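You operate a simulated robot arm through the tools that you are given. There is no shell and no other tool.

You run a simulated robot arm. Do the job below in one go: nothing can be reset, and whatever is moved stays where it is left.

## Task
Brush the dust off the cabinet's top and wipe the smear off its blue door.
Fine: hand brush for the dust, back on its peg; white sponge for the smear, back where it was. What is to be rubbed or washed off counts as gone when no trace of it is left.

It is judged by the outcome, as a careful person would: the job done as asked, and still so three seconds after it is handed in. It fails if anything else is knocked over, pushed out of place, dropped, spilled or broken.

## Robot
A 7-joint arm with a two-finger parallel gripper, fixed in place. Base frame: the origin is at the foot of the arm, x ahead of it, y to its left, z up; the work surface is at about z = 860. Readings come in mm, rad, newtons and seconds.
Its first joint turns from -2.897 to 2.897 rad. Payload 4.4 kg.
Tool frame: the origin (TCP) lies between the finger pads and is the grasp point; the fingertips stand 23 mm ahead of it; z points along the fingers, y is the line along which they close. Largest opening 94 mm; finger width 38, thickness 10; the body of the gripper, 54 by 96 mm, starts 39 mm behind the TCP.
Orientation is that of the tool frame in the base frame, as a unit quaternion [w, x, y, z]. With the fingers straight down and closing along the base's y, the tool's x points along the base's -x, its y along +y and its z along -z.

## Interface
- The arm moves only by the tool arm_command. Its argument "motion" is one flat list of numbers, 7 for each row, row after row: the turn, a rotation vector about the tool's x, y, z in units of 90 degrees (1.0 is 90 degrees), then the shift along the tool's x, y, z in units of 100 mm (1.0 is 100 mm), then the opening, from 0 (shut) to 1 (fully open). In form: [wx, wy, wz, dx, dy, dz, claw, wx, wy, wz, dx, dy, dz, claw, ...]. A call has 1 to 20 rows; each row is the pose to reach, as a shift and turn from the pose commanded when the call began, along the tool's axes at that moment. A call with a number of a shift or a turn outside -1 to 1 is refused whole. A row lasts 0.2 s, in which the tool goes at most 50 mm and 0.15 rad; a call with a longer step from one row to the next is refused whole, and so is a gripper value outside its range. A pose out of reach is approached as far as the arm can. The call stops where the force on the tool passes 80 N (or 10 N more than at its start, if that is more) or the arm is blocked; 0.2 s more then pass. The fingers move at their own pace (about 72 mm/s each) and stop on an object; they squeeze with about 34 N. The grip force told is the motor's: it shows also when the fingers shut on nothing. Time passes only in rows, and 0.2 s behind the last, so rows that repeat a pose let the fingers close. It gives the time, the measured TCP pose, the force on the tool (base axes), the opening and the grip force at its end, in the units of the frame above (readings bear some noise), with the torque about the TCP (base axes, N m) and any sound that the robot's microphone picked up.
- Cameras (640 x 400 px; columns grow to the right, rows downward): "scene" is fixed at [217.5, -501.5, 1719.6]; the picture's right is [0.73, -0.68, 0.00], its down [-0.31, -0.33, -0.89] and it looks along [0.60, 0.65, -0.46] (base axes); focal length 291 px, centre (320, 200). "wrist" rides on the gripper at [86, 16, -74] in the tool frame; the picture's right is [-0.18, 0.98, 0.00], its down [-0.58, -0.11, -0.81] and it looks along [-0.79, -0.15, 0.59] (tool axes); focal length 243 px, centre (320, 200). There is no depth. A picture from a camera that has moved, and an enlarged one, comes with that camera's place and axes in the base frame and with its lens.
- capture(camera): a new picture of that camera. It takes no simulated time.
- zoom(camera, box): a new picture of the part [left, top, right, bottom] of that camera's present view, enlarged. It takes no simulated time.
- finish_job(): hands the job in; it is judged then, once.

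Nothing tells you positions but the pictures and the camera data. Unless the task says otherwise, let go and move clear before handing in.

The tools are called after "Emit:" by a JSON object that holds its "op" and its "data". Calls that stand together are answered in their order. arm_command: Moves the arm, as the interface text tells. Its arguments: {"type":"object","properties":{"motion":{"type":"array","items":{"type":"number"}}},"required":["motion"]} The other tools are called the same way: capture (camera) takes a picture; zoom (camera, box) takes an enlarged picture of a part of a camera's view; finish_job () hands the job in.

At the start:

```text
time: 0.0
eef_pos: [761.9, 103.7, 1538.9]
tcp_rot: [-0.001, 0.0, 1.0, 0.0]
wrist_force: [-0.5, -0.5, 0.2]
torque: [-0.02, 0.0, 0.04]
width: 94.0
finger_force: 0.0
```

scene: 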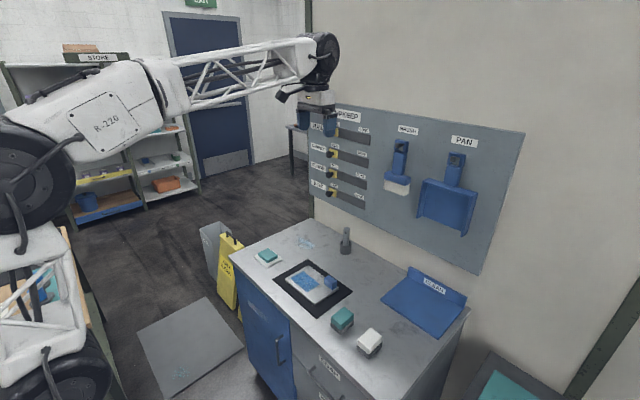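
wrist: 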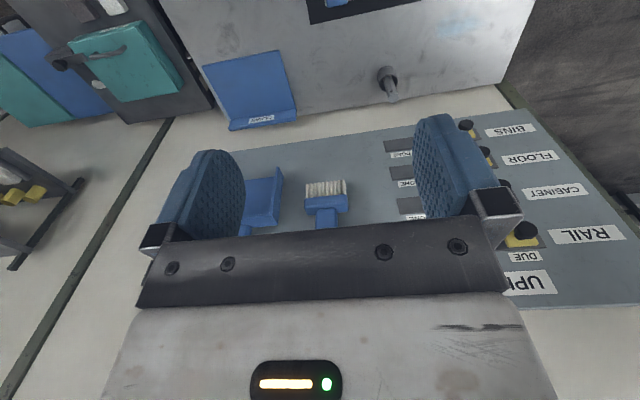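

The cabinet stands in front of a pegboard with a hand brush and pan hanging; on its top I see a sponge set, a tray with something blue, and a smear-like mark. I'll look closer before moving.

Emit:
{"op": "zoom", "data": {"camera": "scene", "box": [220, 210, 480, 372]}}

Emit:
{"op": "zoom", "data": {"camera": "scene", "box": [300, 90, 530, 234]}}

Emit:
{"op": "zoom", "data": {"camera": "scene", "box": [180, 220, 340, 400]}}

Emit:
{"op": "capture", "data": {"camera": "wrist"}}

```text
2.46 times, centred on (350, 291) of scene
camera zoom: at [217.5, -501.5, 1719.6], right [0.73, -0.68, 0.0], down [-0.31, -0.33, -0.89], along [0.6, 0.65, -0.46], focal length 717 px, centre (246, -24)
```

zoom: 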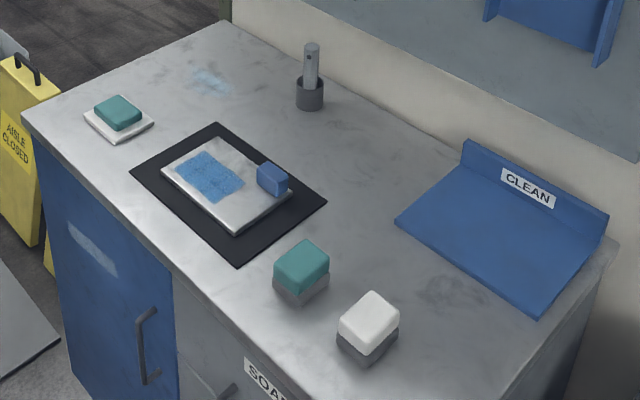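

```text
2.78 times, centred on (415, 162) of scene
camera zoom: at [217.5, -501.5, 1719.6], right [0.73, -0.68, 0.0], down [-0.31, -0.33, -0.89], along [0.6, 0.65, -0.46], focal length 809 px, centre (56, 306)
```

zoom: 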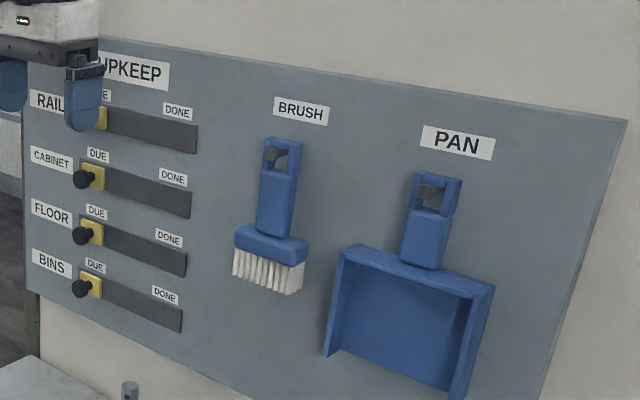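

```text
2.22 times, centred on (260, 310) of scene
camera zoom: at [217.5, -501.5, 1719.6], right [0.73, -0.68, 0.0], down [-0.31, -0.33, -0.89], along [0.6, 0.65, -0.46], focal length 647 px, centre (453, -44)
```

zoom: 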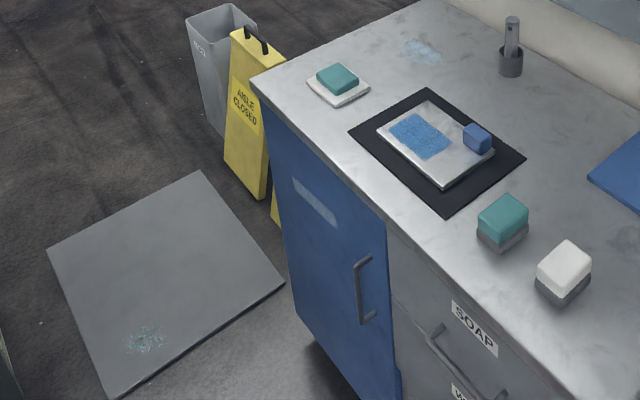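

```text
taken
camera wrist: at [676.4, 118.6, 1612.8], right [0.18, 0.98, 0.0], down [0.58, -0.11, 0.81], along [0.79, -0.15, -0.59], focal length 243 px, centre (320, 200)
```

wrist: 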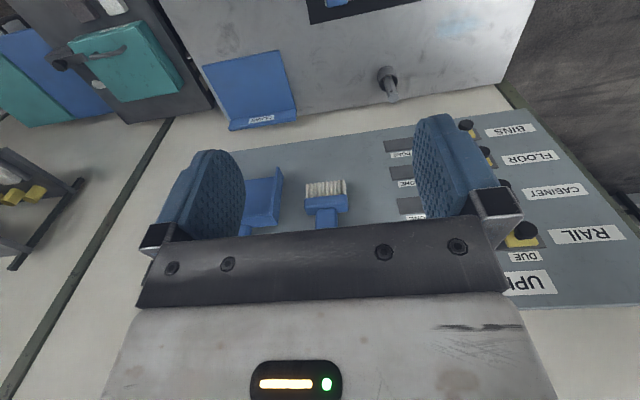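

The dust looks to be a pale patch near the back left of the cabinet top (about x 975, y 425), and the smear is high on the blue door (about x 650, y 385, z 655). I'll zoom in on the sponges, dust, smear and brush to get exact shapes.

Emit:
{"op": "zoom", "data": {"camera": "scene", "box": [320, 295, 400, 365]}}

Emit:
{"op": "zoom", "data": {"camera": "scene", "box": [270, 215, 370, 275]}}

Emit:
{"op": "zoom", "data": {"camera": "scene", "box": [370, 120, 430, 205]}}

Emit:
{"op": "zoom", "data": {"camera": "scene", "box": [225, 255, 315, 345]}}

Emit:
{"op": "zoom", "data": {"camera": "scene", "box": [0, 180, 120, 400]}}

```text
5.71 times, centred on (360, 330) of scene
camera zoom: at [217.5, -501.5, 1719.6], right [0.73, -0.68, 0.0], down [-0.31, -0.33, -0.89], along [0.6, 0.65, -0.46], focal length 1664 px, centre (91, -543)
```

zoom: 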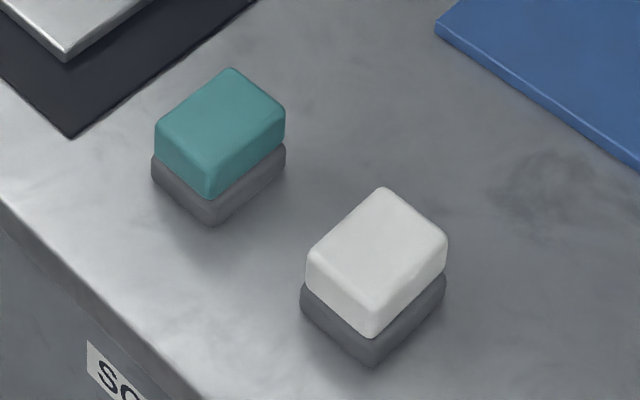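

```text
6.40 times, centred on (320, 245) of scene
camera zoom: at [217.5, -501.5, 1719.6], right [0.73, -0.68, 0.0], down [-0.31, -0.33, -0.89], along [0.6, 0.65, -0.46], focal length 1864 px, centre (320, -88)
```

zoom: 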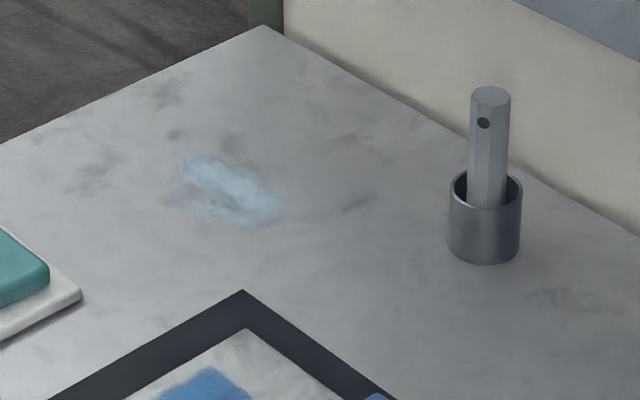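

```text
4.71 times, centred on (400, 162) of scene
camera zoom: at [217.5, -501.5, 1719.6], right [0.73, -0.68, 0.0], down [-0.31, -0.33, -0.89], along [0.6, 0.65, -0.46], focal length 1370 px, centre (-56, 376)
```

zoom: 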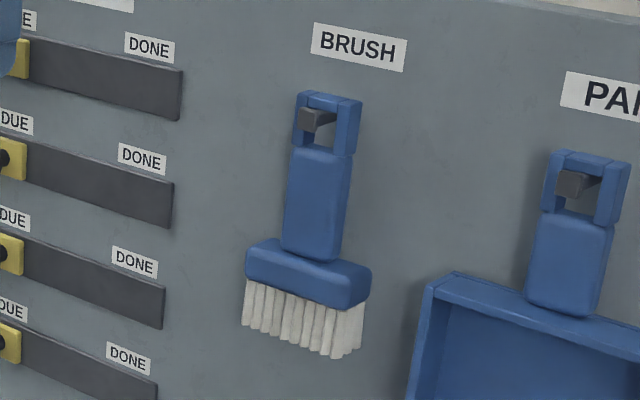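

```text
4.44 times, centred on (270, 300) of scene
camera zoom: at [217.5, -501.5, 1719.6], right [0.73, -0.68, 0.0], down [-0.31, -0.33, -0.89], along [0.6, 0.65, -0.46], focal length 1294 px, centre (542, -244)
```

zoom: 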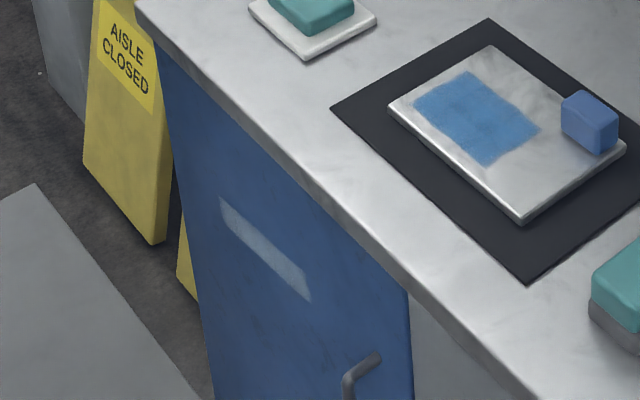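

```text
1.82 times, centred on (60, 290) of scene
camera zoom: at [217.5, -501.5, 1719.6], right [0.73, -0.68, 0.0], down [-0.31, -0.33, -0.89], along [0.6, 0.65, -0.46], focal length 529 px, centre (793, 36)
```

zoom: 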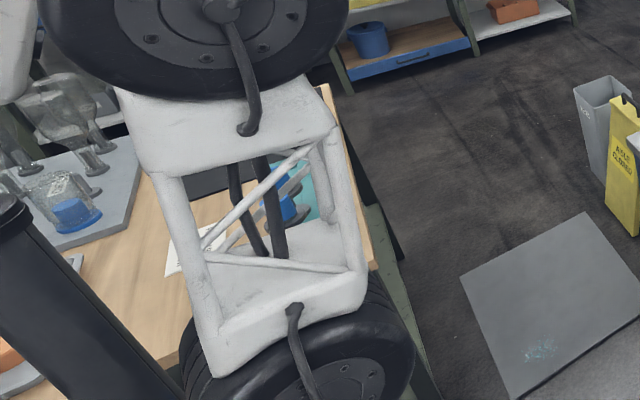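

The sponge is white on a grey base at about (752, -159), and the brush hangs on its peg at about (1136, 55), handle around z 1340. I'll pitch the tool forward in place so I can look at the brush and its peg from the wrist.

Emit:
{"op": "arm_command", "data": {"motion": [0, -0.09, 0, 0, 0, 0, 1, 0, -0.18, 0, 0, 0, 0, 1, 0, -0.27, 0, 0, 0, 0, 1, 0, -0.36, 0, 0, 0, 0, 1, 0, -0.45, 0, 0, 0, 0, 1, 0, -0.54, 0, 0, 0, 0, 1, 0, -0.63, 0, 0, 0, 0, 1, 0, -0.72, 0, 0, 0, 0, 1, 0, -0.81, 0, 0, 0, 0, 1, 0, -0.9, 0, 0, 0, 0, 1, 0, -0.97, 0, 0, 0, 0, 1, 0, -1.0, 0, 0, 0, 0, 1]}}

Emit:
{"op": "capture", "data": {"camera": "wrist"}}

Emit:
{"op": "capture", "data": {"camera": "scene"}}

```text
time: 2.6
eef_pos: [757.7, 103.6, 1547.4]
tcp_rot: [0.712, 0.0, 0.703, 0.002]
wrist_force: [-5.6, -1.6, 7.8]
torque: [0.01, 0.52, 0.03]
width: 94.1
finger_force: 0.0
```

```text
taken
camera wrist: at [685.0, 118.8, 1459.8], right [0.0, 0.98, 0.19], down [-0.81, -0.11, 0.57], along [0.58, -0.15, 0.8], focal length 243 px, centre (320, 200)
```

wrist: 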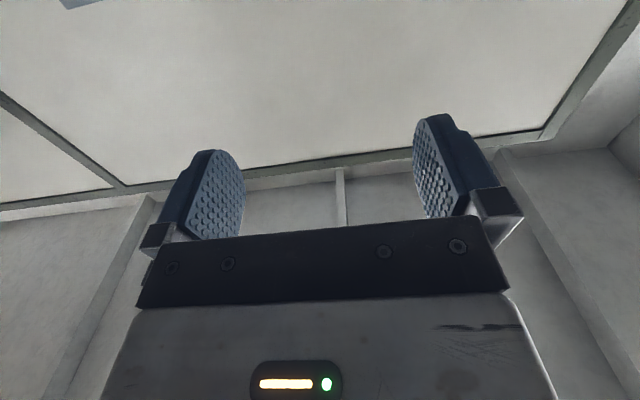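

```text
taken
```

scene: 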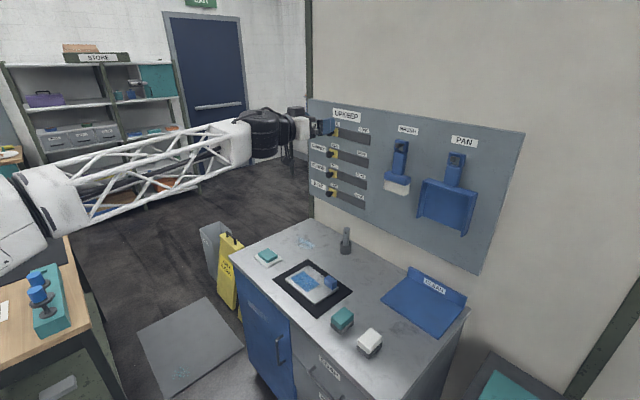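

The tool now points forward and the arm handled it well. I'll look at the peg and brush in high zoom from the scene camera.

Emit:
{"op": "zoom", "data": {"camera": "scene", "box": [385, 132, 417, 152]}}

Emit:
{"op": "zoom", "data": {"camera": "scene", "box": [376, 130, 424, 200]}}

Emit:
{"op": "zoom", "data": {"camera": "scene", "box": [440, 140, 480, 170]}}

```text
16.00 times, centred on (401, 142) of scene
camera zoom: at [217.5, -501.5, 1719.6], right [0.73, -0.68, 0.0], down [-0.31, -0.33, -0.89], along [0.6, 0.65, -0.46], focal length 4659 px, centre (-976, 1128)
```

zoom: 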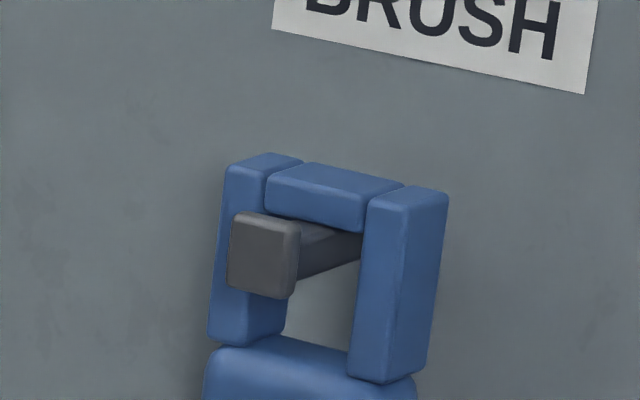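

```text
5.71 times, centred on (400, 165) of scene
camera zoom: at [217.5, -501.5, 1719.6], right [0.73, -0.68, 0.0], down [-0.31, -0.33, -0.89], along [0.6, 0.65, -0.46], focal length 1664 px, centre (-137, 400)
```

zoom: 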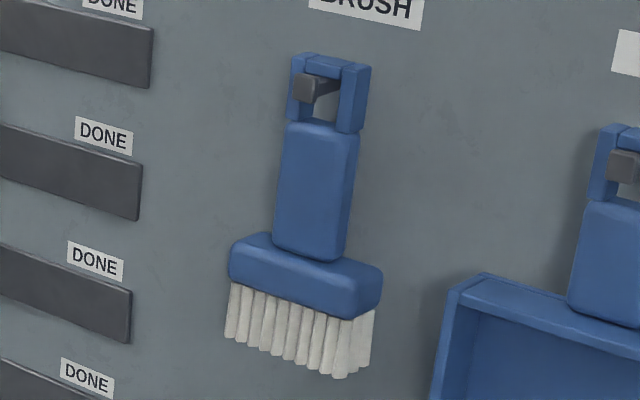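

```text
13.33 times, centred on (460, 155) of scene
camera zoom: at [217.5, -501.5, 1719.6], right [0.73, -0.68, 0.0], down [-0.31, -0.33, -0.89], along [0.6, 0.65, -0.46], focal length 3882 px, centre (-1547, 800)
```

zoom: 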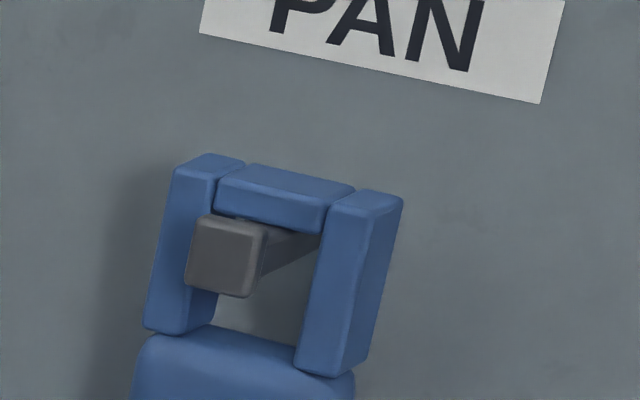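

The brush loop hangs on a peg with a slightly larger end block, so it must be lifted a little and pulled straight out. I'll move closer with the wrist camera level to measure the brush and peg.

Emit:
{"op": "arm_command", "data": {"motion": [0, 0, 0, 0.25, -0.16, 0.25, 1, 0, 0, 0, 0.5, -0.32, 0.5, 1, 0, 0, 0, 0.75, -0.48, 0.75, 1, 0, 0, 0, 1.0, -0.64, 1.0, 1]}}

Emit:
{"op": "arm_command", "data": {"motion": [0, 0.075, 0, 0.125, 0, 0.125, 1, 0, 0.15, 0, 0.25, 0, 0.25, 1, 0, 0.225, 0, 0.375, 0, 0.375, 1, 0, 0.3, 0, 0.5, 0, 0.5, 1, 0, 0.375, 0, 0.625, 0, 0.625, 1, 0, 0.45, 0, 0.75, 0, 0.75, 1, 0, 0.525, 0, 0.875, 0, 0.875, 1, 0, 0.6, 0, 1.0, 0, 1.0, 1, 0, 0.6, 0, 1.0, 0, 1.0, 1]}}

Emit:
{"op": "capture", "data": {"camera": "wrist"}}

Emit:
{"op": "capture", "data": {"camera": "scene"}}

```text
time: 3.6
eef_pos: [863.9, 39.0, 1438.9]
tcp_rot: [0.708, 0.0, 0.707, 0.001]
wrist_force: [0.4, 0.4, 0.4]
torque: [0.01, 0.04, 0.01]
width: 94.0
finger_force: 0.1
```

```text
time: 5.6
eef_pos: [961.7, 37.9, 1337.3]
tcp_rot: [0.307, -0.001, 0.952, 0.001]
wrist_force: [0.1, -0.3, 0.7]
torque: [-0.02, 0.01, -0.01]
width: 93.9
finger_force: 0.0
```

```text
taken
camera wrist: at [849.2, 53.9, 1348.1], right [0.15, 0.98, 0.11], down [0.0, -0.11, 0.99], along [0.99, -0.15, -0.01], focal length 243 px, centre (320, 200)
```

wrist: 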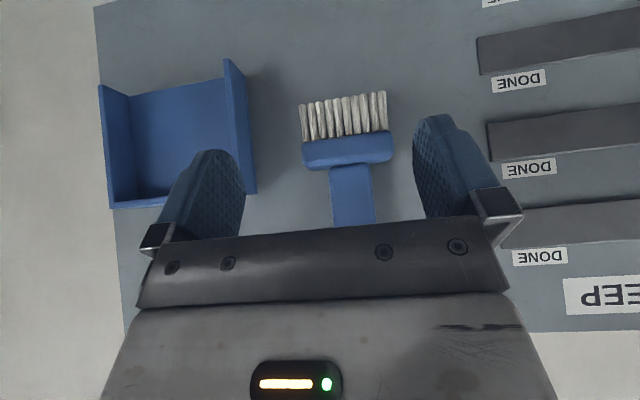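

```text
taken
```

scene: 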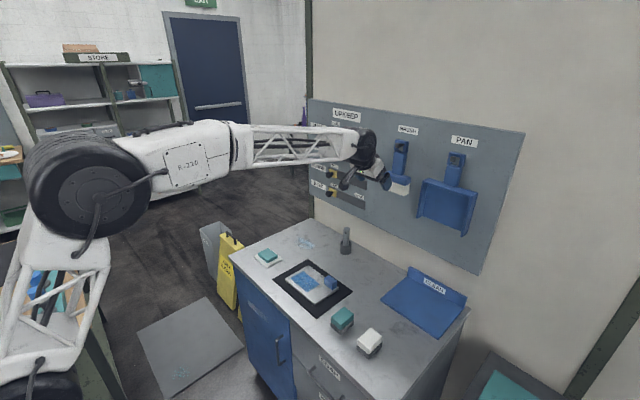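

The wrist view shows the brush upside down and squarely between the fingers. I'll zoom in to measure it, then raise the camera to see the loop and peg.

Emit:
{"op": "zoom", "data": {"camera": "wrist", "box": [280, 80, 410, 230]}}

Emit:
{"op": "arm_command", "data": {"motion": [0, 0.05, 0, -0.25, 0, -0.25, 1, 0, 0.1, 0, -0.4, 0, -0.4, 1, 0, 0.15, 0, -0.55, 0, -0.6, 1, 0, 0.2, 0, -0.7, 0, -0.8, 1, 0, 0.2, 0, -0.7, 0, -0.8, 1]}}

Emit:
{"op": "capture", "data": {"camera": "wrist"}}

```text
2.67 times, centred on (345, 155) of wrist
camera zoom: at [849.2, 53.9, 1348.1], right [0.15, 0.98, 0.11], down [0.0, -0.11, 0.99], along [0.99, -0.15, -0.01], focal length 647 px, centre (253, 320)
```

zoom: 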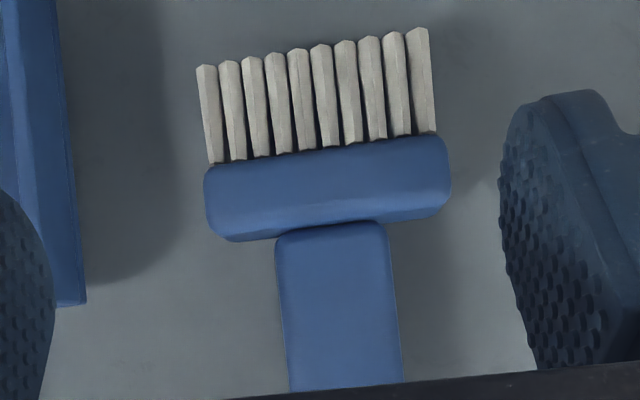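

```text
time: 6.8
eef_pos: [970.9, 37.3, 1443.3]
tcp_rot: [0.156, 0.0, 0.988, 0.0]
wrist_force: [-0.3, 0.4, -0.4]
torque: [0.03, 0.01, 0.02]
width: 94.3
finger_force: 0.1
```

```text
taken
camera wrist: at [867.1, 53.2, 1487.7], right [0.18, 0.98, 0.06], down [0.3, -0.11, 0.95], along [0.94, -0.15, -0.32], focal length 243 px, centre (320, 200)
```

wrist: 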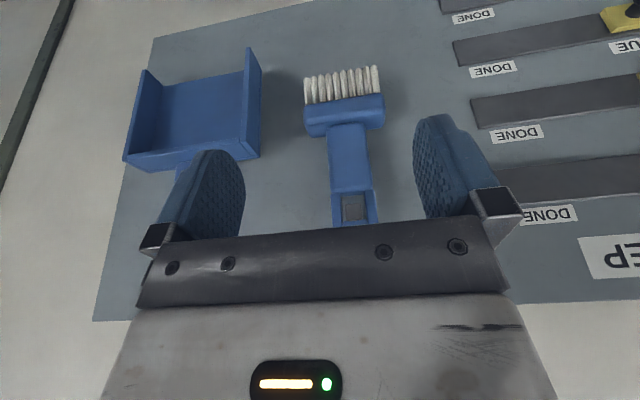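

The loop and peg are now visible just above the palm. I'll zoom there.

Emit:
{"op": "zoom", "data": {"camera": "wrist", "box": [290, 60, 400, 230]}}

Emit:
{"op": "zoom", "data": {"camera": "wrist", "box": [320, 175, 390, 230]}}

Emit:
{"op": "zoom", "data": {"camera": "scene", "box": [340, 115, 430, 205]}}

```text
2.35 times, centred on (345, 145) of wrist
camera zoom: at [867.1, 53.2, 1487.7], right [0.18, 0.98, 0.06], down [0.3, -0.11, 0.95], along [0.94, -0.15, -0.32], focal length 571 px, centre (261, 329)
```

zoom: 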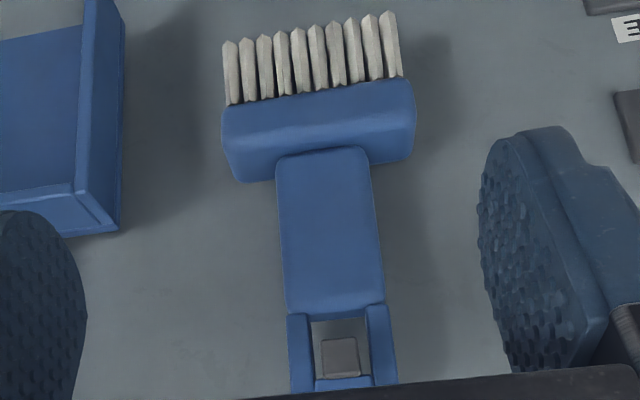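

```text
7.27 times, centred on (355, 202) of wrist
camera zoom: at [867.1, 53.2, 1487.7], right [0.18, 0.98, 0.06], down [0.3, -0.11, 0.95], along [0.94, -0.15, -0.32], focal length 1764 px, centre (66, 182)
```

zoom: 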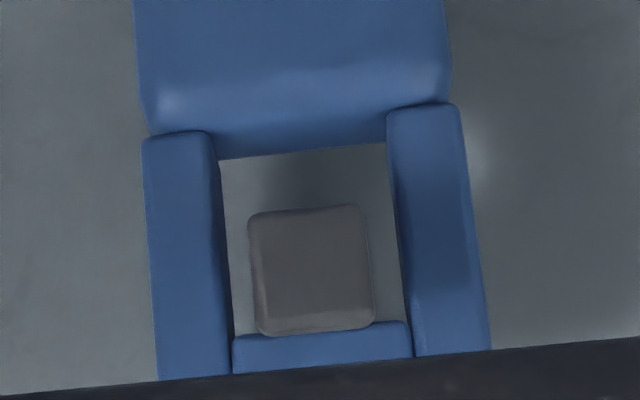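

```text
4.44 times, centred on (385, 160) of scene
camera zoom: at [217.5, -501.5, 1719.6], right [0.73, -0.68, 0.0], down [-0.31, -0.33, -0.89], along [0.6, 0.65, -0.46], focal length 1294 px, centre (31, 378)
```

zoom: 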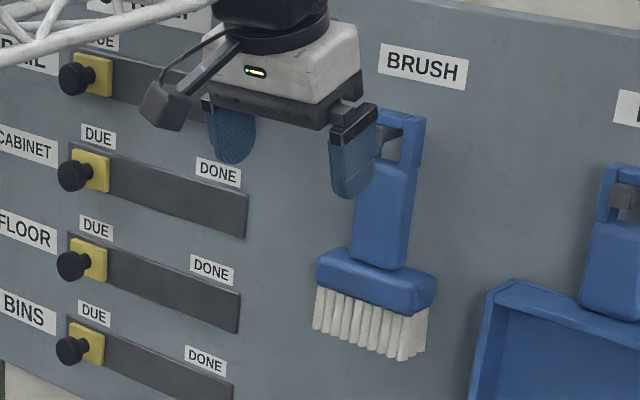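

Triangulating both cameras: peg head front at about (1099, 49, 1424), brush handle centre y≈50, z 1309–1395, front face x≈1119, board surface x≈1158. I'll pitch forward again and stand off in front of the handle.

Emit:
{"op": "arm_command", "data": {"motion": [0, -0.09, 0, -0.045, 0.014, 0.11, 1, 0, -0.18, 0, -0.09, 0.028, 0.22, 1, 0, -0.27, 0, -0.135, 0.042, 0.33, 1, 0, -0.36, 0, -0.18, 0.056, 0.44, 1, 0, -0.45, 0, -0.225, 0.07, 0.55, 1, 0, -0.54, 0, -0.27, 0.084, 0.66, 1, 0, -0.63, 0, -0.315, 0.098, 0.77, 1, 0, -0.72, 0, -0.36, 0.112, 0.88, 1, 0, -0.8, 0, -0.403, 0.125, 0.99, 1, 0, -0.8, 0, -0.403, 0.125, 0.99, 1, 0, -0.8, 0, -0.403, 0.125, 0.99, 1]}}

Emit:
{"op": "capture", "data": {"camera": "wrist"}}

Emit:
{"op": "zoom", "data": {"camera": "scene", "box": [320, 100, 440, 220]}}

```text
time: 9.2
eef_pos: [1040.6, 52.6, 1360.7]
tcp_rot: [0.707, -0.001, 0.707, 0.0]
wrist_force: [1.6, -0.4, -2.5]
torque: [-0.02, -0.1, 0.01]
width: 93.8
finger_force: 0.1
```

```text
taken
camera wrist: at [967.3, 67.8, 1273.4], right [0.0, 0.98, 0.18], down [-0.8, -0.11, 0.58], along [0.59, -0.15, 0.79], focal length 243 px, centre (320, 200)
```

wrist: 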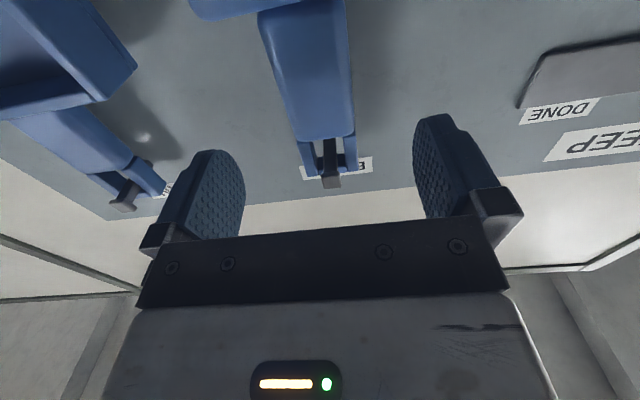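

```text
3.33 times, centred on (380, 160) of scene
camera zoom: at [217.5, -501.5, 1719.6], right [0.73, -0.68, 0.0], down [-0.31, -0.33, -0.89], along [0.6, 0.65, -0.46], focal length 971 px, centre (120, 333)
```

zoom: 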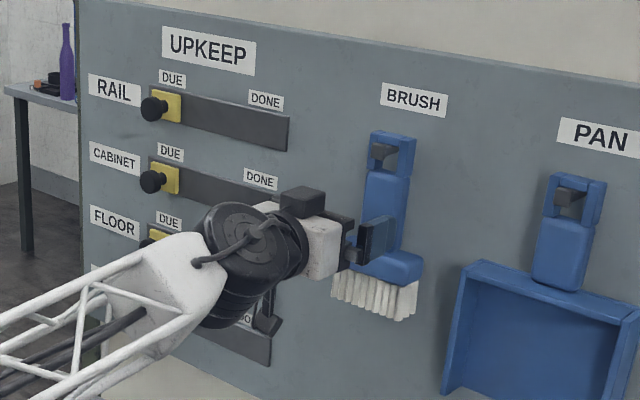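

From below I can now see the handle, peg and loop between the fingers. Zooming to check thickness and y alignment.

Emit:
{"op": "zoom", "data": {"camera": "wrist", "box": [230, 0, 420, 210]}}

Emit:
{"op": "zoom", "data": {"camera": "wrist", "box": [290, 125, 370, 195]}}

```text
1.90 times, centred on (325, 105) of wrist
camera zoom: at [967.3, 67.8, 1273.4], right [0.0, 0.98, 0.18], down [-0.8, -0.11, 0.58], along [0.59, -0.15, 0.79], focal length 462 px, centre (310, 381)
```

zoom: 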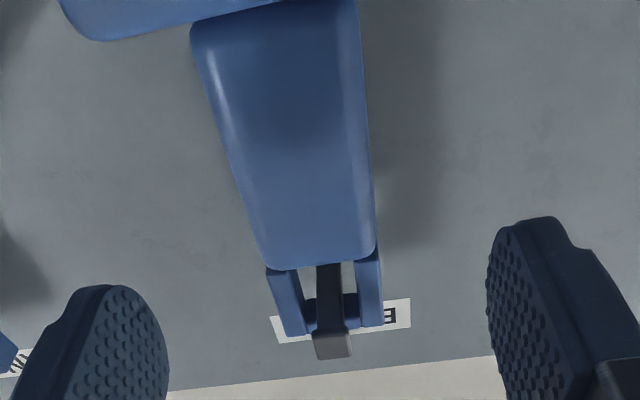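

```text
5.71 times, centred on (330, 160) of wrist
camera zoom: at [967.3, 67.8, 1273.4], right [0.0, 0.98, 0.18], down [-0.8, -0.11, 0.58], along [0.59, -0.15, 0.79], focal length 1386 px, centre (263, 429)
```

zoom: 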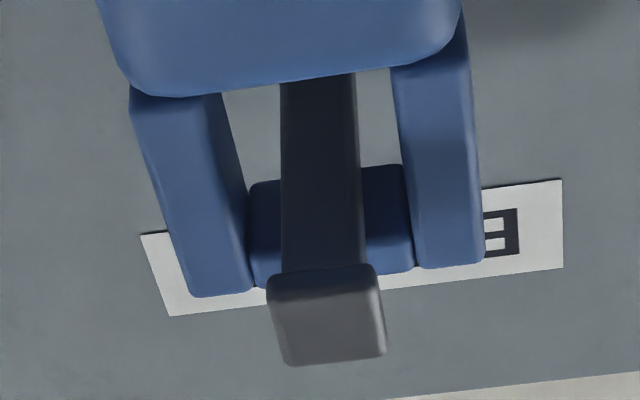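

Alignment in y is good (peg y≈49, brush y≈50). I'll advance in two steps to straddle the handle, stopping short of the board.

Emit:
{"op": "arm_command", "data": {"motion": [0, 0, 0, 0.05, -0.01, 0.2, 1, 0, 0, 0, 0.11, -0.02, 0.4, 1, 0, 0, 0, 0.11, -0.02, 0.55, 1, 0, 0, 0, 0.11, -0.02, 0.55, 1]}}

Emit:
{"op": "capture", "data": {"camera": "wrist"}}

Emit:
{"op": "zoom", "data": {"camera": "scene", "box": [350, 110, 430, 210]}}

```text
time: 10.2
eef_pos: [1095.5, 48.3, 1352.2]
tcp_rot: [0.707, 0.001, 0.707, 0.0]
wrist_force: [0.2, 0.0, -0.5]
torque: [0.0, 0.0, -0.03]
width: 94.0
finger_force: 0.3
```

```text
taken
camera wrist: at [1021.6, 64.0, 1265.2], right [0.0, 0.98, 0.18], down [-0.81, -0.11, 0.58], along [0.59, -0.15, 0.79], focal length 243 px, centre (320, 200)
```

wrist: 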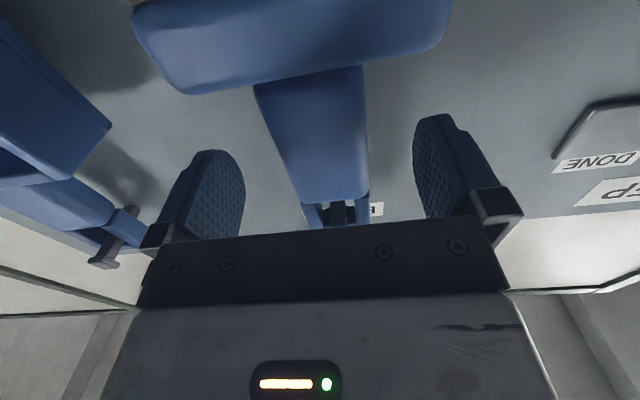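

```text
4.00 times, centred on (390, 160) of scene
camera zoom: at [217.5, -501.5, 1719.6], right [0.73, -0.68, 0.0], down [-0.31, -0.33, -0.89], along [0.6, 0.65, -0.46], focal length 1165 px, centre (40, 360)
```

zoom: 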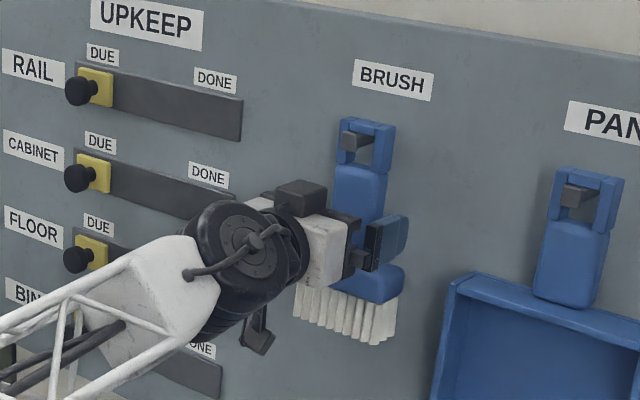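

Fingers straddle the handle cleanly. Advancing the last 28 mm, then closing on the handle.

Emit:
{"op": "arm_command", "data": {"motion": [0, 0, 0, 0, 0.01, 0.15, 1, 0, 0, 0, 0.02, 0.02, 0.28, 1, 0, 0, 0, 0.02, 0.02, 0.28, 1]}}

Emit:
{"op": "capture", "data": {"camera": "wrist"}}

Emit:
{"op": "zoom", "data": {"camera": "scene", "box": [350, 110, 430, 210]}}

```text
time: 11.0
eef_pos: [1124.4, 51.1, 1348.2]
tcp_rot: [0.707, 0.0, 0.707, 0.0]
wrist_force: [0.5, -0.3, 0.0]
torque: [-0.01, -0.03, -0.02]
width: 94.1
finger_force: 0.0
```

```text
taken
camera wrist: at [1050.1, 66.4, 1262.5], right [0.0, 0.98, 0.18], down [-0.81, -0.11, 0.58], along [0.59, -0.15, 0.79], focal length 243 px, centre (320, 200)
```

wrist: 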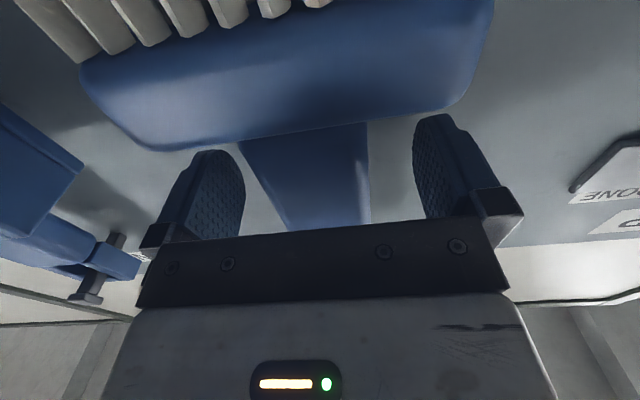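

```text
4.00 times, centred on (390, 160) of scene
camera zoom: at [217.5, -501.5, 1719.6], right [0.73, -0.68, 0.0], down [-0.31, -0.33, -0.89], along [0.6, 0.65, -0.46], focal length 1165 px, centre (40, 360)
```

zoom: 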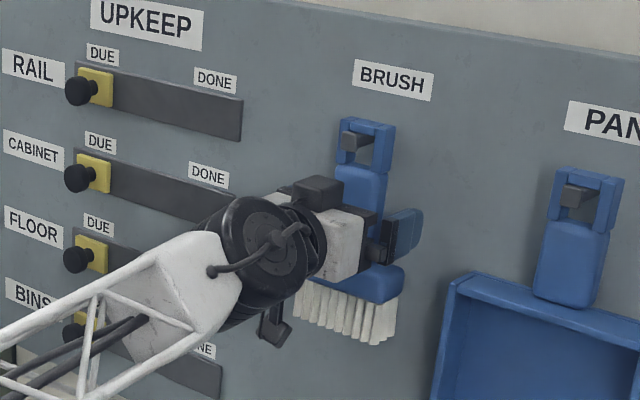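

Positioned with fingers on both sides of the handle. Closing the gripper.

Emit:
{"op": "arm_command", "data": {"motion": [0, 0, 0, 0, 0, 0, 0.6, 0, 0, 0, 0, 0, 0, 0.4, 0, 0, 0, 0, 0, 0, 0.3, 0, 0, 0, 0, 0, 0, 0.3, 0, 0, 0, 0, 0, 0, 0.3]}}

Emit:
{"op": "capture", "data": {"camera": "wrist"}}

Emit:
{"op": "zoom", "data": {"camera": "scene", "box": [350, 110, 430, 210]}}

```text
time: 12.2
eef_pos: [1122.0, 51.5, 1348.5]
tcp_rot: [0.707, 0.0, 0.707, 0.001]
wrist_force: [0.4, -0.5, -0.8]
torque: [0.05, 0.0, 0.01]
width: 47.7
finger_force: 34.2
```

```text
taken
camera wrist: at [1049.9, 66.3, 1262.5], right [0.0, 0.98, 0.18], down [-0.81, -0.11, 0.58], along [0.59, -0.15, 0.79], focal length 243 px, centre (320, 200)
```

wrist: 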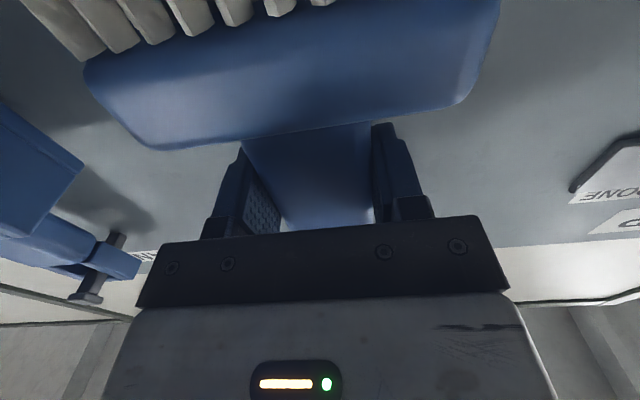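

```text
4.00 times, centred on (390, 160) of scene
camera zoom: at [217.5, -501.5, 1719.6], right [0.73, -0.68, 0.0], down [-0.31, -0.33, -0.89], along [0.6, 0.65, -0.46], focal length 1165 px, centre (40, 360)
```

zoom: 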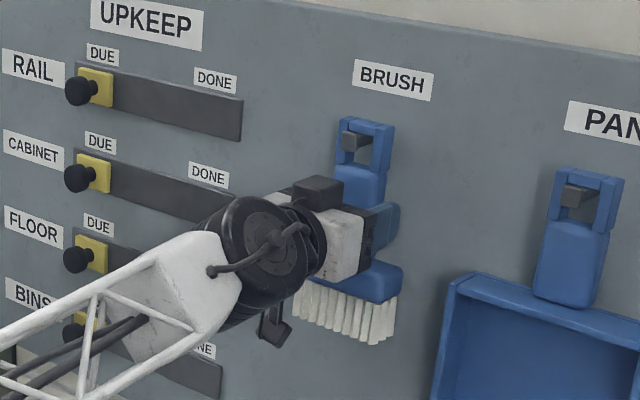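

Brush gripped (47.7 mm, 34 N). Lifting 9 mm to clear the peg's end block, then I'll check before pulling out.

Emit:
{"op": "arm_command", "data": {"motion": [0, 0, 0, -0.03, 0, 0, 0.3, 0, 0, 0, -0.06, 0, 0, 0.3, 0, 0, 0, -0.09, 0, 0, 0.3, 0, 0, 0, -0.09, 0, 0, 0.3]}}

Emit:
{"op": "zoom", "data": {"camera": "scene", "box": [385, 125, 417, 165]}}

```text
time: 13.2
eef_pos: [1125.2, 52.1, 1358.1]
tcp_rot: [0.707, 0.0, 0.707, 0.001]
wrist_force: [0.2, -0.9, -0.9]
torque: [0.01, 0.02, 0.01]
width: 47.5
finger_force: 34.1
```

```text
10.00 times, centred on (401, 145) of scene
camera zoom: at [217.5, -501.5, 1719.6], right [0.73, -0.68, 0.0], down [-0.31, -0.33, -0.89], along [0.6, 0.65, -0.46], focal length 2912 px, centre (-490, 750)
```

zoom: 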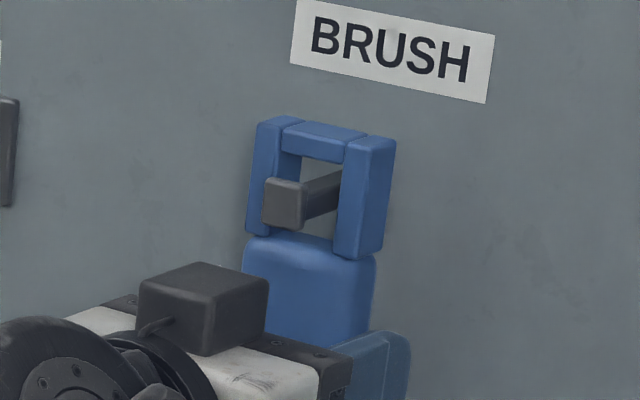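

The loop now clears the peg's end block above and below. Pulling straight out.

Emit:
{"op": "arm_command", "data": {"motion": [0, 0, 0, 0, 0, -0.1, 0.3, 0, 0, 0, 0, 0, -0.2, 0.3, 0, 0, 0, 0, 0, -0.3, 0.3, 0, 0, 0, 0, 0, -0.4, 0.3, 0, 0, 0, 0, 0, -0.55, 0.3, 0, 0, 0, 0, 0, -0.7, 0.3, 0, 0, 0, 0, 0, -0.85, 0.3, 0, 0, 0, 0, 0, -1.0, 0.3, 0, 0, 0, 0, 0, -1.0, 0.3]}}

Emit:
{"op": "capture", "data": {"camera": "scene"}}

Emit:
{"op": "capture", "data": {"camera": "wrist"}}

```text
time: 15.2
eef_pos: [1023.8, 51.4, 1358.4]
tcp_rot: [0.707, 0.0, 0.707, 0.0]
wrist_force: [0.8, 0.9, -1.1]
torque: [-0.02, -0.01, 0.01]
width: 47.4
finger_force: 34.3
```

```text
taken
```

scene: 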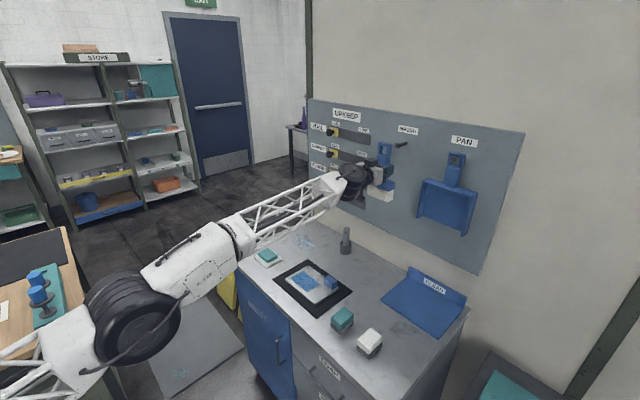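

```text
taken
camera wrist: at [949.9, 67.1, 1271.9], right [0.0, 0.98, 0.18], down [-0.81, -0.11, 0.58], along [0.59, -0.15, 0.79], focal length 243 px, centre (320, 200)
```

wrist: 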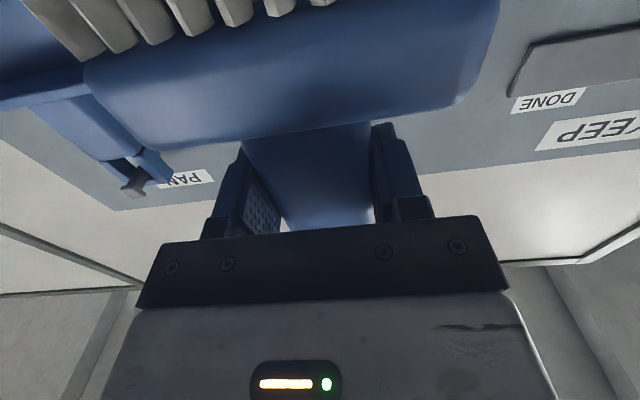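

The brush is free of the peg and held. Now I'll carry it over, high above the items, towards the dust patch (about x 940–1025, y 365–500).

Emit:
{"op": "arm_command", "data": {"motion": [0, 0, 0, 0.25, 0.25, -0.1, 0.3, 0, 0, 0, 0.5, 0.5, -0.2, 0.3, 0, 0, 0, 0.75, 0.75, -0.3, 0.3, 0, 0, 0, 1.0, 1.0, -0.43, 0.3]}}

Emit:
{"op": "arm_command", "data": {"motion": [0, 0, 0, 0.1, 0.25, 0, 0.3, 0, 0, 0, 0.2, 0.5, 0, 0.3, 0, 0, 0, 0.3, 0.75, 0, 0.3, 0, 0, 0, 0.4, 1.0, 0, 0.3]}}

Emit:
{"op": "arm_command", "data": {"motion": [0, 0, 0, 0, 0.25, 0, 0.3, 0, 0, 0, 0, 0.5, 0, 0.3, 0, 0, 0, 0, 0.75, 0, 0.3, 0, 0, 0, 0, 1.0, 0, 0.3, 0, 0, 0, 0, 1.0, 0, 0.3]}}

Emit:
{"op": "capture", "data": {"camera": "scene"}}

```text
time: 16.2
eef_pos: [980.8, 153.7, 1259.2]
tcp_rot: [0.707, 0.001, 0.708, -0.001]
wrist_force: [0.7, 0.7, -1.5]
torque: [0.02, 0.01, 0.03]
width: 47.5
finger_force: 34.1
```

```text
time: 17.2
eef_pos: [983.2, 253.4, 1222.3]
tcp_rot: [0.707, 0.0, 0.707, 0.0]
wrist_force: [-1.5, -0.1, -1.2]
torque: [0.0, 0.04, -0.02]
width: 47.6
finger_force: 34.0
```

```text
time: 18.4
eef_pos: [981.5, 352.1, 1219.5]
tcp_rot: [0.707, 0.001, 0.707, -0.001]
wrist_force: [-0.4, 0.3, -1.1]
torque: [0.01, 0.0, 0.0]
width: 47.5
finger_force: 34.3
```

```text
taken
```

scene: 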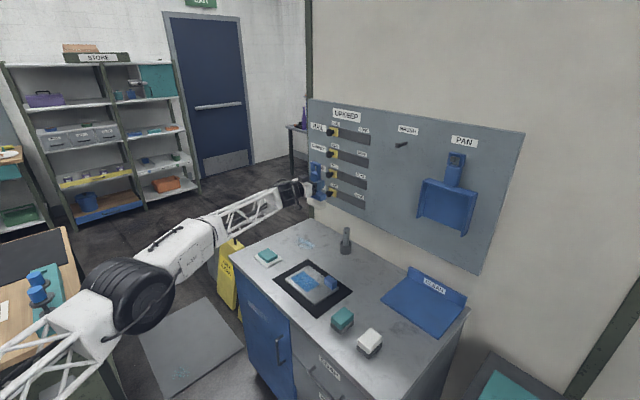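

Clear so far. Moving on over the dust and tilting the brush 20° so the wrist camera stays well above the surface.

Emit:
{"op": "arm_command", "data": {"motion": [0, 0.06, 0, 0.2, 0.2, 0.05, 0.3, 0, 0.12, 0, 0.4, 0.4, 0.1, 0.3, 0, 0.18, 0, 0.6, 0.6, 0.15, 0.3, 0, 0.222, 0, 0.8, 0.8, 0.2, 0.3, 0, 0.222, 0, 1.0, 0.8, 0.2, 0.3, 0, 0.222, 0, 1.0, 0.8, 0.2, 0.3]}}

Emit:
{"op": "capture", "data": {"camera": "scene"}}

Emit:
{"op": "zoom", "data": {"camera": "scene", "box": [220, 170, 380, 290]}}

```text
time: 19.8
eef_pos: [1002.5, 430.8, 1117.8]
tcp_rot: [0.574, 0.0, 0.819, 0.001]
wrist_force: [-0.4, 0.1, -1.7]
torque: [0.0, -0.01, 0.02]
width: 47.8
finger_force: 34.0
```

```text
taken
```

scene: 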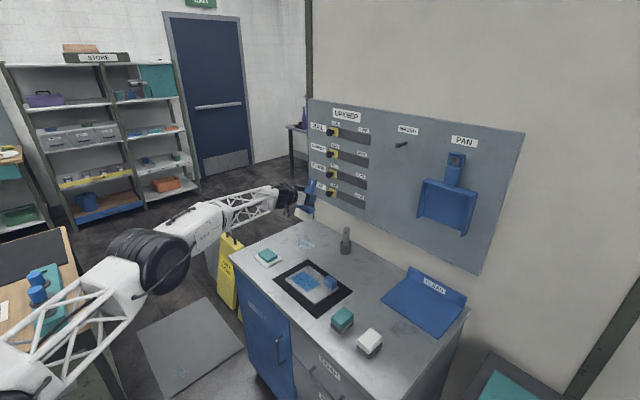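

```text
3.33 times, centred on (300, 230) of scene
camera zoom: at [217.5, -501.5, 1719.6], right [0.73, -0.68, 0.0], down [-0.31, -0.33, -0.89], along [0.6, 0.65, -0.46], focal length 971 px, centre (387, 100)
```

zoom: 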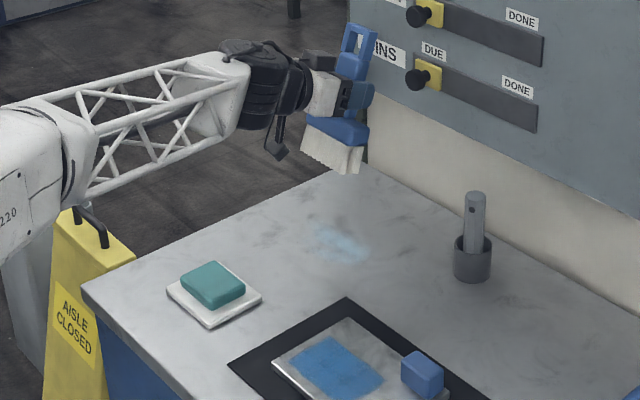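

The brush sits above the patch with clearance under the wrist camera. I'll lower toward the near edge of the dust in stages.

Emit:
{"op": "arm_command", "data": {"motion": [0, 0, 0, 0.24, 0, -0.038, 0.3, 0, 0, 0, 0.48, 0, -0.075, 0.3, 0, 0, 0, 0.72, 0, -0.113, 0.3, 0, 0, 0, 0.96, 0, -0.151, 0.3]}}

Emit:
{"op": "arm_command", "data": {"motion": [0, 0, 0, 0.1, 0, 0.035, 0.3, 0, 0, 0, 0.2, 0, 0.07, 0.3, 0, 0, 0, 0.3, 0, 0.108, 0.3, 0, 0, 0, 0.376, 0, 0.137, 0.3, 0, 0, 0, 0.376, 0, 0.137, 0.3]}}

Emit:
{"op": "zoom", "data": {"camera": "scene", "box": [240, 190, 360, 280]}}

```text
time: 20.8
eef_pos: [952.9, 429.4, 1032.1]
tcp_rot: [0.575, -0.001, 0.818, 0.001]
wrist_force: [0.2, 0.3, -1.2]
torque: [-0.02, 0.0, -0.03]
width: 47.5
finger_force: 33.8
```

```text
time: 22.0
eef_pos: [952.7, 431.2, 993.5]
tcp_rot: [0.574, 0.0, 0.819, 0.0]
wrist_force: [0.1, -0.9, -1.0]
torque: [-0.01, -0.02, 0.01]
width: 47.7
finger_force: 34.0
```

```text
4.44 times, centred on (300, 235) of scene
camera zoom: at [217.5, -501.5, 1719.6], right [0.73, -0.68, 0.0], down [-0.31, -0.33, -0.89], along [0.6, 0.65, -0.46], focal length 1294 px, centre (409, 44)
```

zoom: 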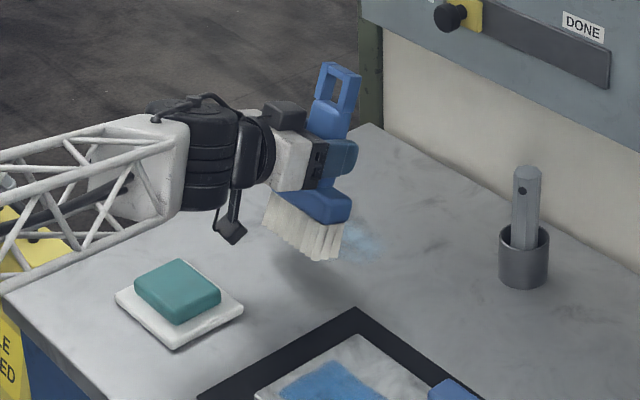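

Tips are about 20 mm above the surface. Lowering further in small steps and watching force.

Emit:
{"op": "arm_command", "data": {"motion": [0, 0, 0, 0.047, 0, 0.017, 0.3, 0, 0, 0, 0.094, 0, 0.034, 0.3, 0, 0, 0, 0.141, 0, 0.051, 0.3, 0, 0, 0, 0.141, 0, 0.051, 0.3]}}

Emit:
{"op": "zoom", "data": {"camera": "scene", "box": [260, 220, 340, 280]}}

```text
time: 23.0
eef_pos: [954.0, 432.3, 976.2]
tcp_rot: [0.573, 0.0, 0.82, 0.0]
wrist_force: [-0.1, 1.0, -1.8]
torque: [0.01, 0.02, 0.04]
width: 47.5
finger_force: 33.8
```

```text
6.67 times, centred on (300, 250) of scene
camera zoom: at [217.5, -501.5, 1719.6], right [0.73, -0.68, 0.0], down [-0.31, -0.33, -0.89], along [0.6, 0.65, -0.46], focal length 1941 px, centre (453, -133)
```

zoom: 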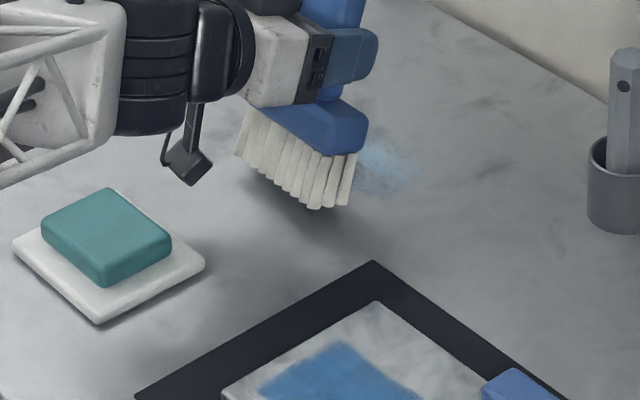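

No contact yet. Continuing down in 3 mm steps.

Emit:
{"op": "arm_command", "data": {"motion": [0, 0, 0, 0.028, 0, 0.01, 0.3, 0, 0, 0, 0.056, 0, 0.02, 0.3, 0, 0, 0, 0.085, 0, 0.031, 0.3, 0, 0, 0, 0.085, 0, 0.031, 0.3]}}

Emit:
{"op": "zoom", "data": {"camera": "scene", "box": [260, 220, 340, 280]}}

```text
time: 24.0
eef_pos: [953.1, 432.4, 971.4]
tcp_rot: [0.575, 0.001, 0.818, 0.0]
wrist_force: [4.7, -3.7, 13.8]
torque: [-0.38, -0.23, 0.06]
width: 47.7
finger_force: 34.7
```

```text
6.67 times, centred on (300, 250) of scene
camera zoom: at [217.5, -501.5, 1719.6], right [0.73, -0.68, 0.0], down [-0.31, -0.33, -0.89], along [0.6, 0.65, -0.46], focal length 1941 px, centre (453, -133)
```

zoom: 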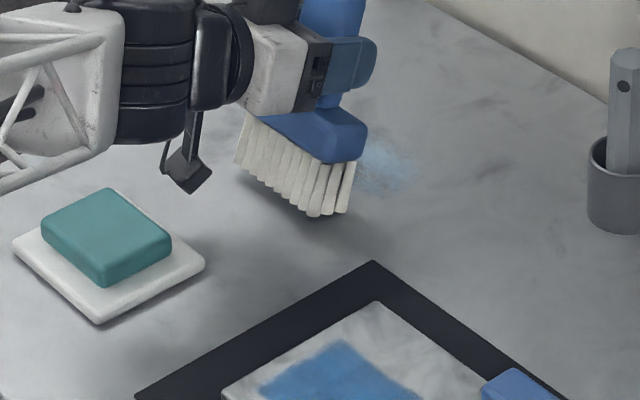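

Contact at about 14 N, a bit biased to the -y side. First stroke: pushing forward 90 mm through the patch and back.

Emit:
{"op": "arm_command", "data": {"motion": [0, 0, 0, -0.034, 0, 0.094, 0.3, 0, 0, 0, -0.068, 0, 0.188, 0.3, 0, 0, 0, -0.103, 0, 0.282, 0.3, 0, 0, 0, -0.137, 0, 0.376, 0.3, 0, 0, 0, -0.171, 0, 0.47, 0.3, 0, 0, 0, -0.205, 0, 0.564, 0.3, 0, 0, 0, -0.239, 0, 0.658, 0.3, 0, 0, 0, -0.274, 0, 0.752, 0.3, 0, 0, 0, -0.308, 0, 0.846, 0.3]}}

Emit:
{"op": "zoom", "data": {"camera": "scene", "box": [260, 210, 360, 280]}}

```text
time: 26.0
eef_pos: [1042.6, 431.7, 969.8]
tcp_rot: [0.574, 0.0, 0.819, 0.0]
wrist_force: [-4.7, -1.1, 15.0]
torque: [-0.04, 0.89, -0.04]
width: 47.8
finger_force: 34.4
```

```text
5.71 times, centred on (310, 245) of scene
camera zoom: at [217.5, -501.5, 1719.6], right [0.73, -0.68, 0.0], down [-0.31, -0.33, -0.89], along [0.6, 0.65, -0.46], focal length 1664 px, centre (377, -57)
```

zoom: 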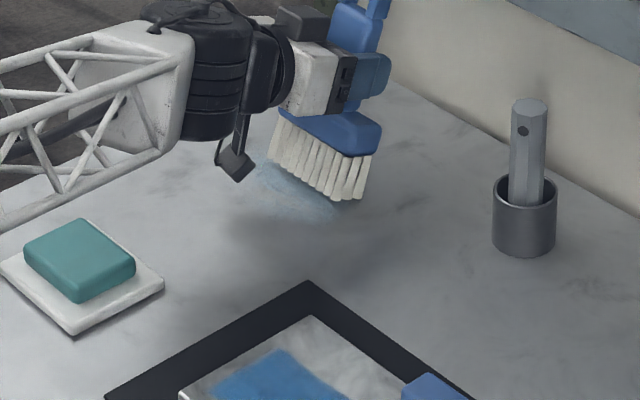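

The patch looks fainter where the bristles passed but is still there. More strokes are needed; pulling back and repeating.

Emit:
{"op": "arm_command", "data": {"motion": [0, 0, 0, 0.034, 0, -0.094, 0.3, 0, 0, 0, 0.068, 0, -0.188, 0.3, 0, 0, 0, 0.103, 0, -0.282, 0.3, 0, 0, 0, 0.137, 0, -0.376, 0.3, 0, 0, 0, 0.171, 0, -0.47, 0.3, 0, 0, 0, 0.205, 0, -0.564, 0.3, 0, 0, 0, 0.239, 0, -0.658, 0.3, 0, 0, 0, 0.274, 0, -0.752, 0.3, 0, 0, 0, 0.308, 0, -0.846, 0.3]}}

Emit:
{"op": "zoom", "data": {"camera": "scene", "box": [260, 210, 360, 280]}}

```text
time: 28.0
eef_pos: [951.1, 432.1, 969.4]
tcp_rot: [0.573, -0.001, 0.819, 0.0]
wrist_force: [1.7, 0.3, 5.1]
torque: [0.12, -0.12, -0.04]
width: 47.7
finger_force: 33.9
```

```text
5.71 times, centred on (310, 245) of scene
camera zoom: at [217.5, -501.5, 1719.6], right [0.73, -0.68, 0.0], down [-0.31, -0.33, -0.89], along [0.6, 0.65, -0.46], focal length 1664 px, centre (377, -57)
```

zoom: 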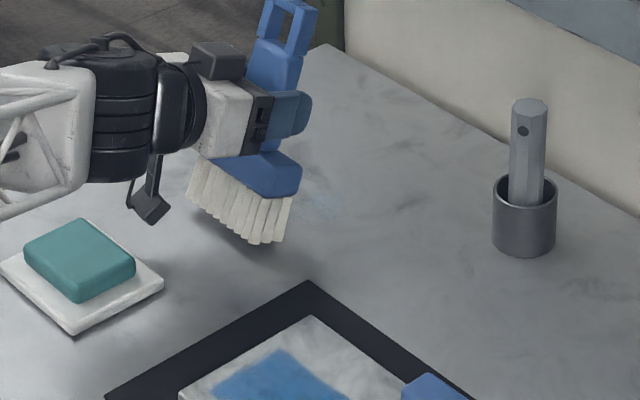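

The dust is fading with each pass. Doing another forward and back cycle with about 2 mm more press.

Emit:
{"op": "arm_command", "data": {"motion": [0, 0, 0, -0.015, 0, 0.101, 0.3, 0, 0, 0, -0.049, 0, 0.195, 0.3, 0, 0, 0, -0.084, 0, 0.289, 0.3, 0, 0, 0, -0.118, 0, 0.383, 0.3, 0, 0, 0, -0.152, 0, 0.477, 0.3, 0, 0, 0, -0.186, 0, 0.571, 0.3, 0, 0, 0, -0.22, 0, 0.665, 0.3, 0, 0, 0, -0.255, 0, 0.759, 0.3, 0, 0, 0, -0.289, 0, 0.853, 0.3, 0, 0, 0, -0.255, 0, 0.759, 0.3, 0, 0, 0, -0.22, 0, 0.665, 0.3, 0, 0, 0, -0.186, 0, 0.571, 0.3, 0, 0, 0, -0.152, 0, 0.477, 0.3, 0, 0, 0, -0.118, 0, 0.383, 0.3, 0, 0, 0, -0.084, 0, 0.289, 0.3, 0, 0, 0, -0.049, 0, 0.195, 0.3, 0, 0, 0, -0.015, 0, 0.101, 0.3, 0, 0, 0, 0.019, 0, 0.007, 0.3]}}

Emit:
{"op": "zoom", "data": {"camera": "scene", "box": [260, 210, 360, 280]}}

```text
time: 31.8
eef_pos: [954.0, 431.9, 965.4]
tcp_rot: [0.574, 0.0, 0.819, 0.0]
wrist_force: [-0.7, -0.5, -2.1]
torque: [0.04, 0.02, 0.0]
width: 47.8
finger_force: 34.3
```

```text
5.71 times, centred on (310, 245) of scene
camera zoom: at [217.5, -501.5, 1719.6], right [0.73, -0.68, 0.0], down [-0.31, -0.33, -0.89], along [0.6, 0.65, -0.46], focal length 1664 px, centre (377, -57)
```

zoom: 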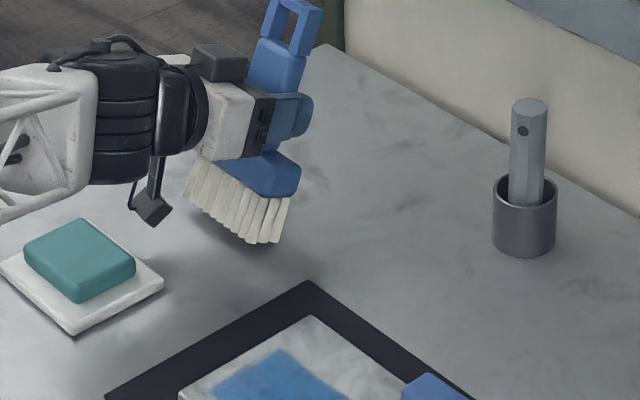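

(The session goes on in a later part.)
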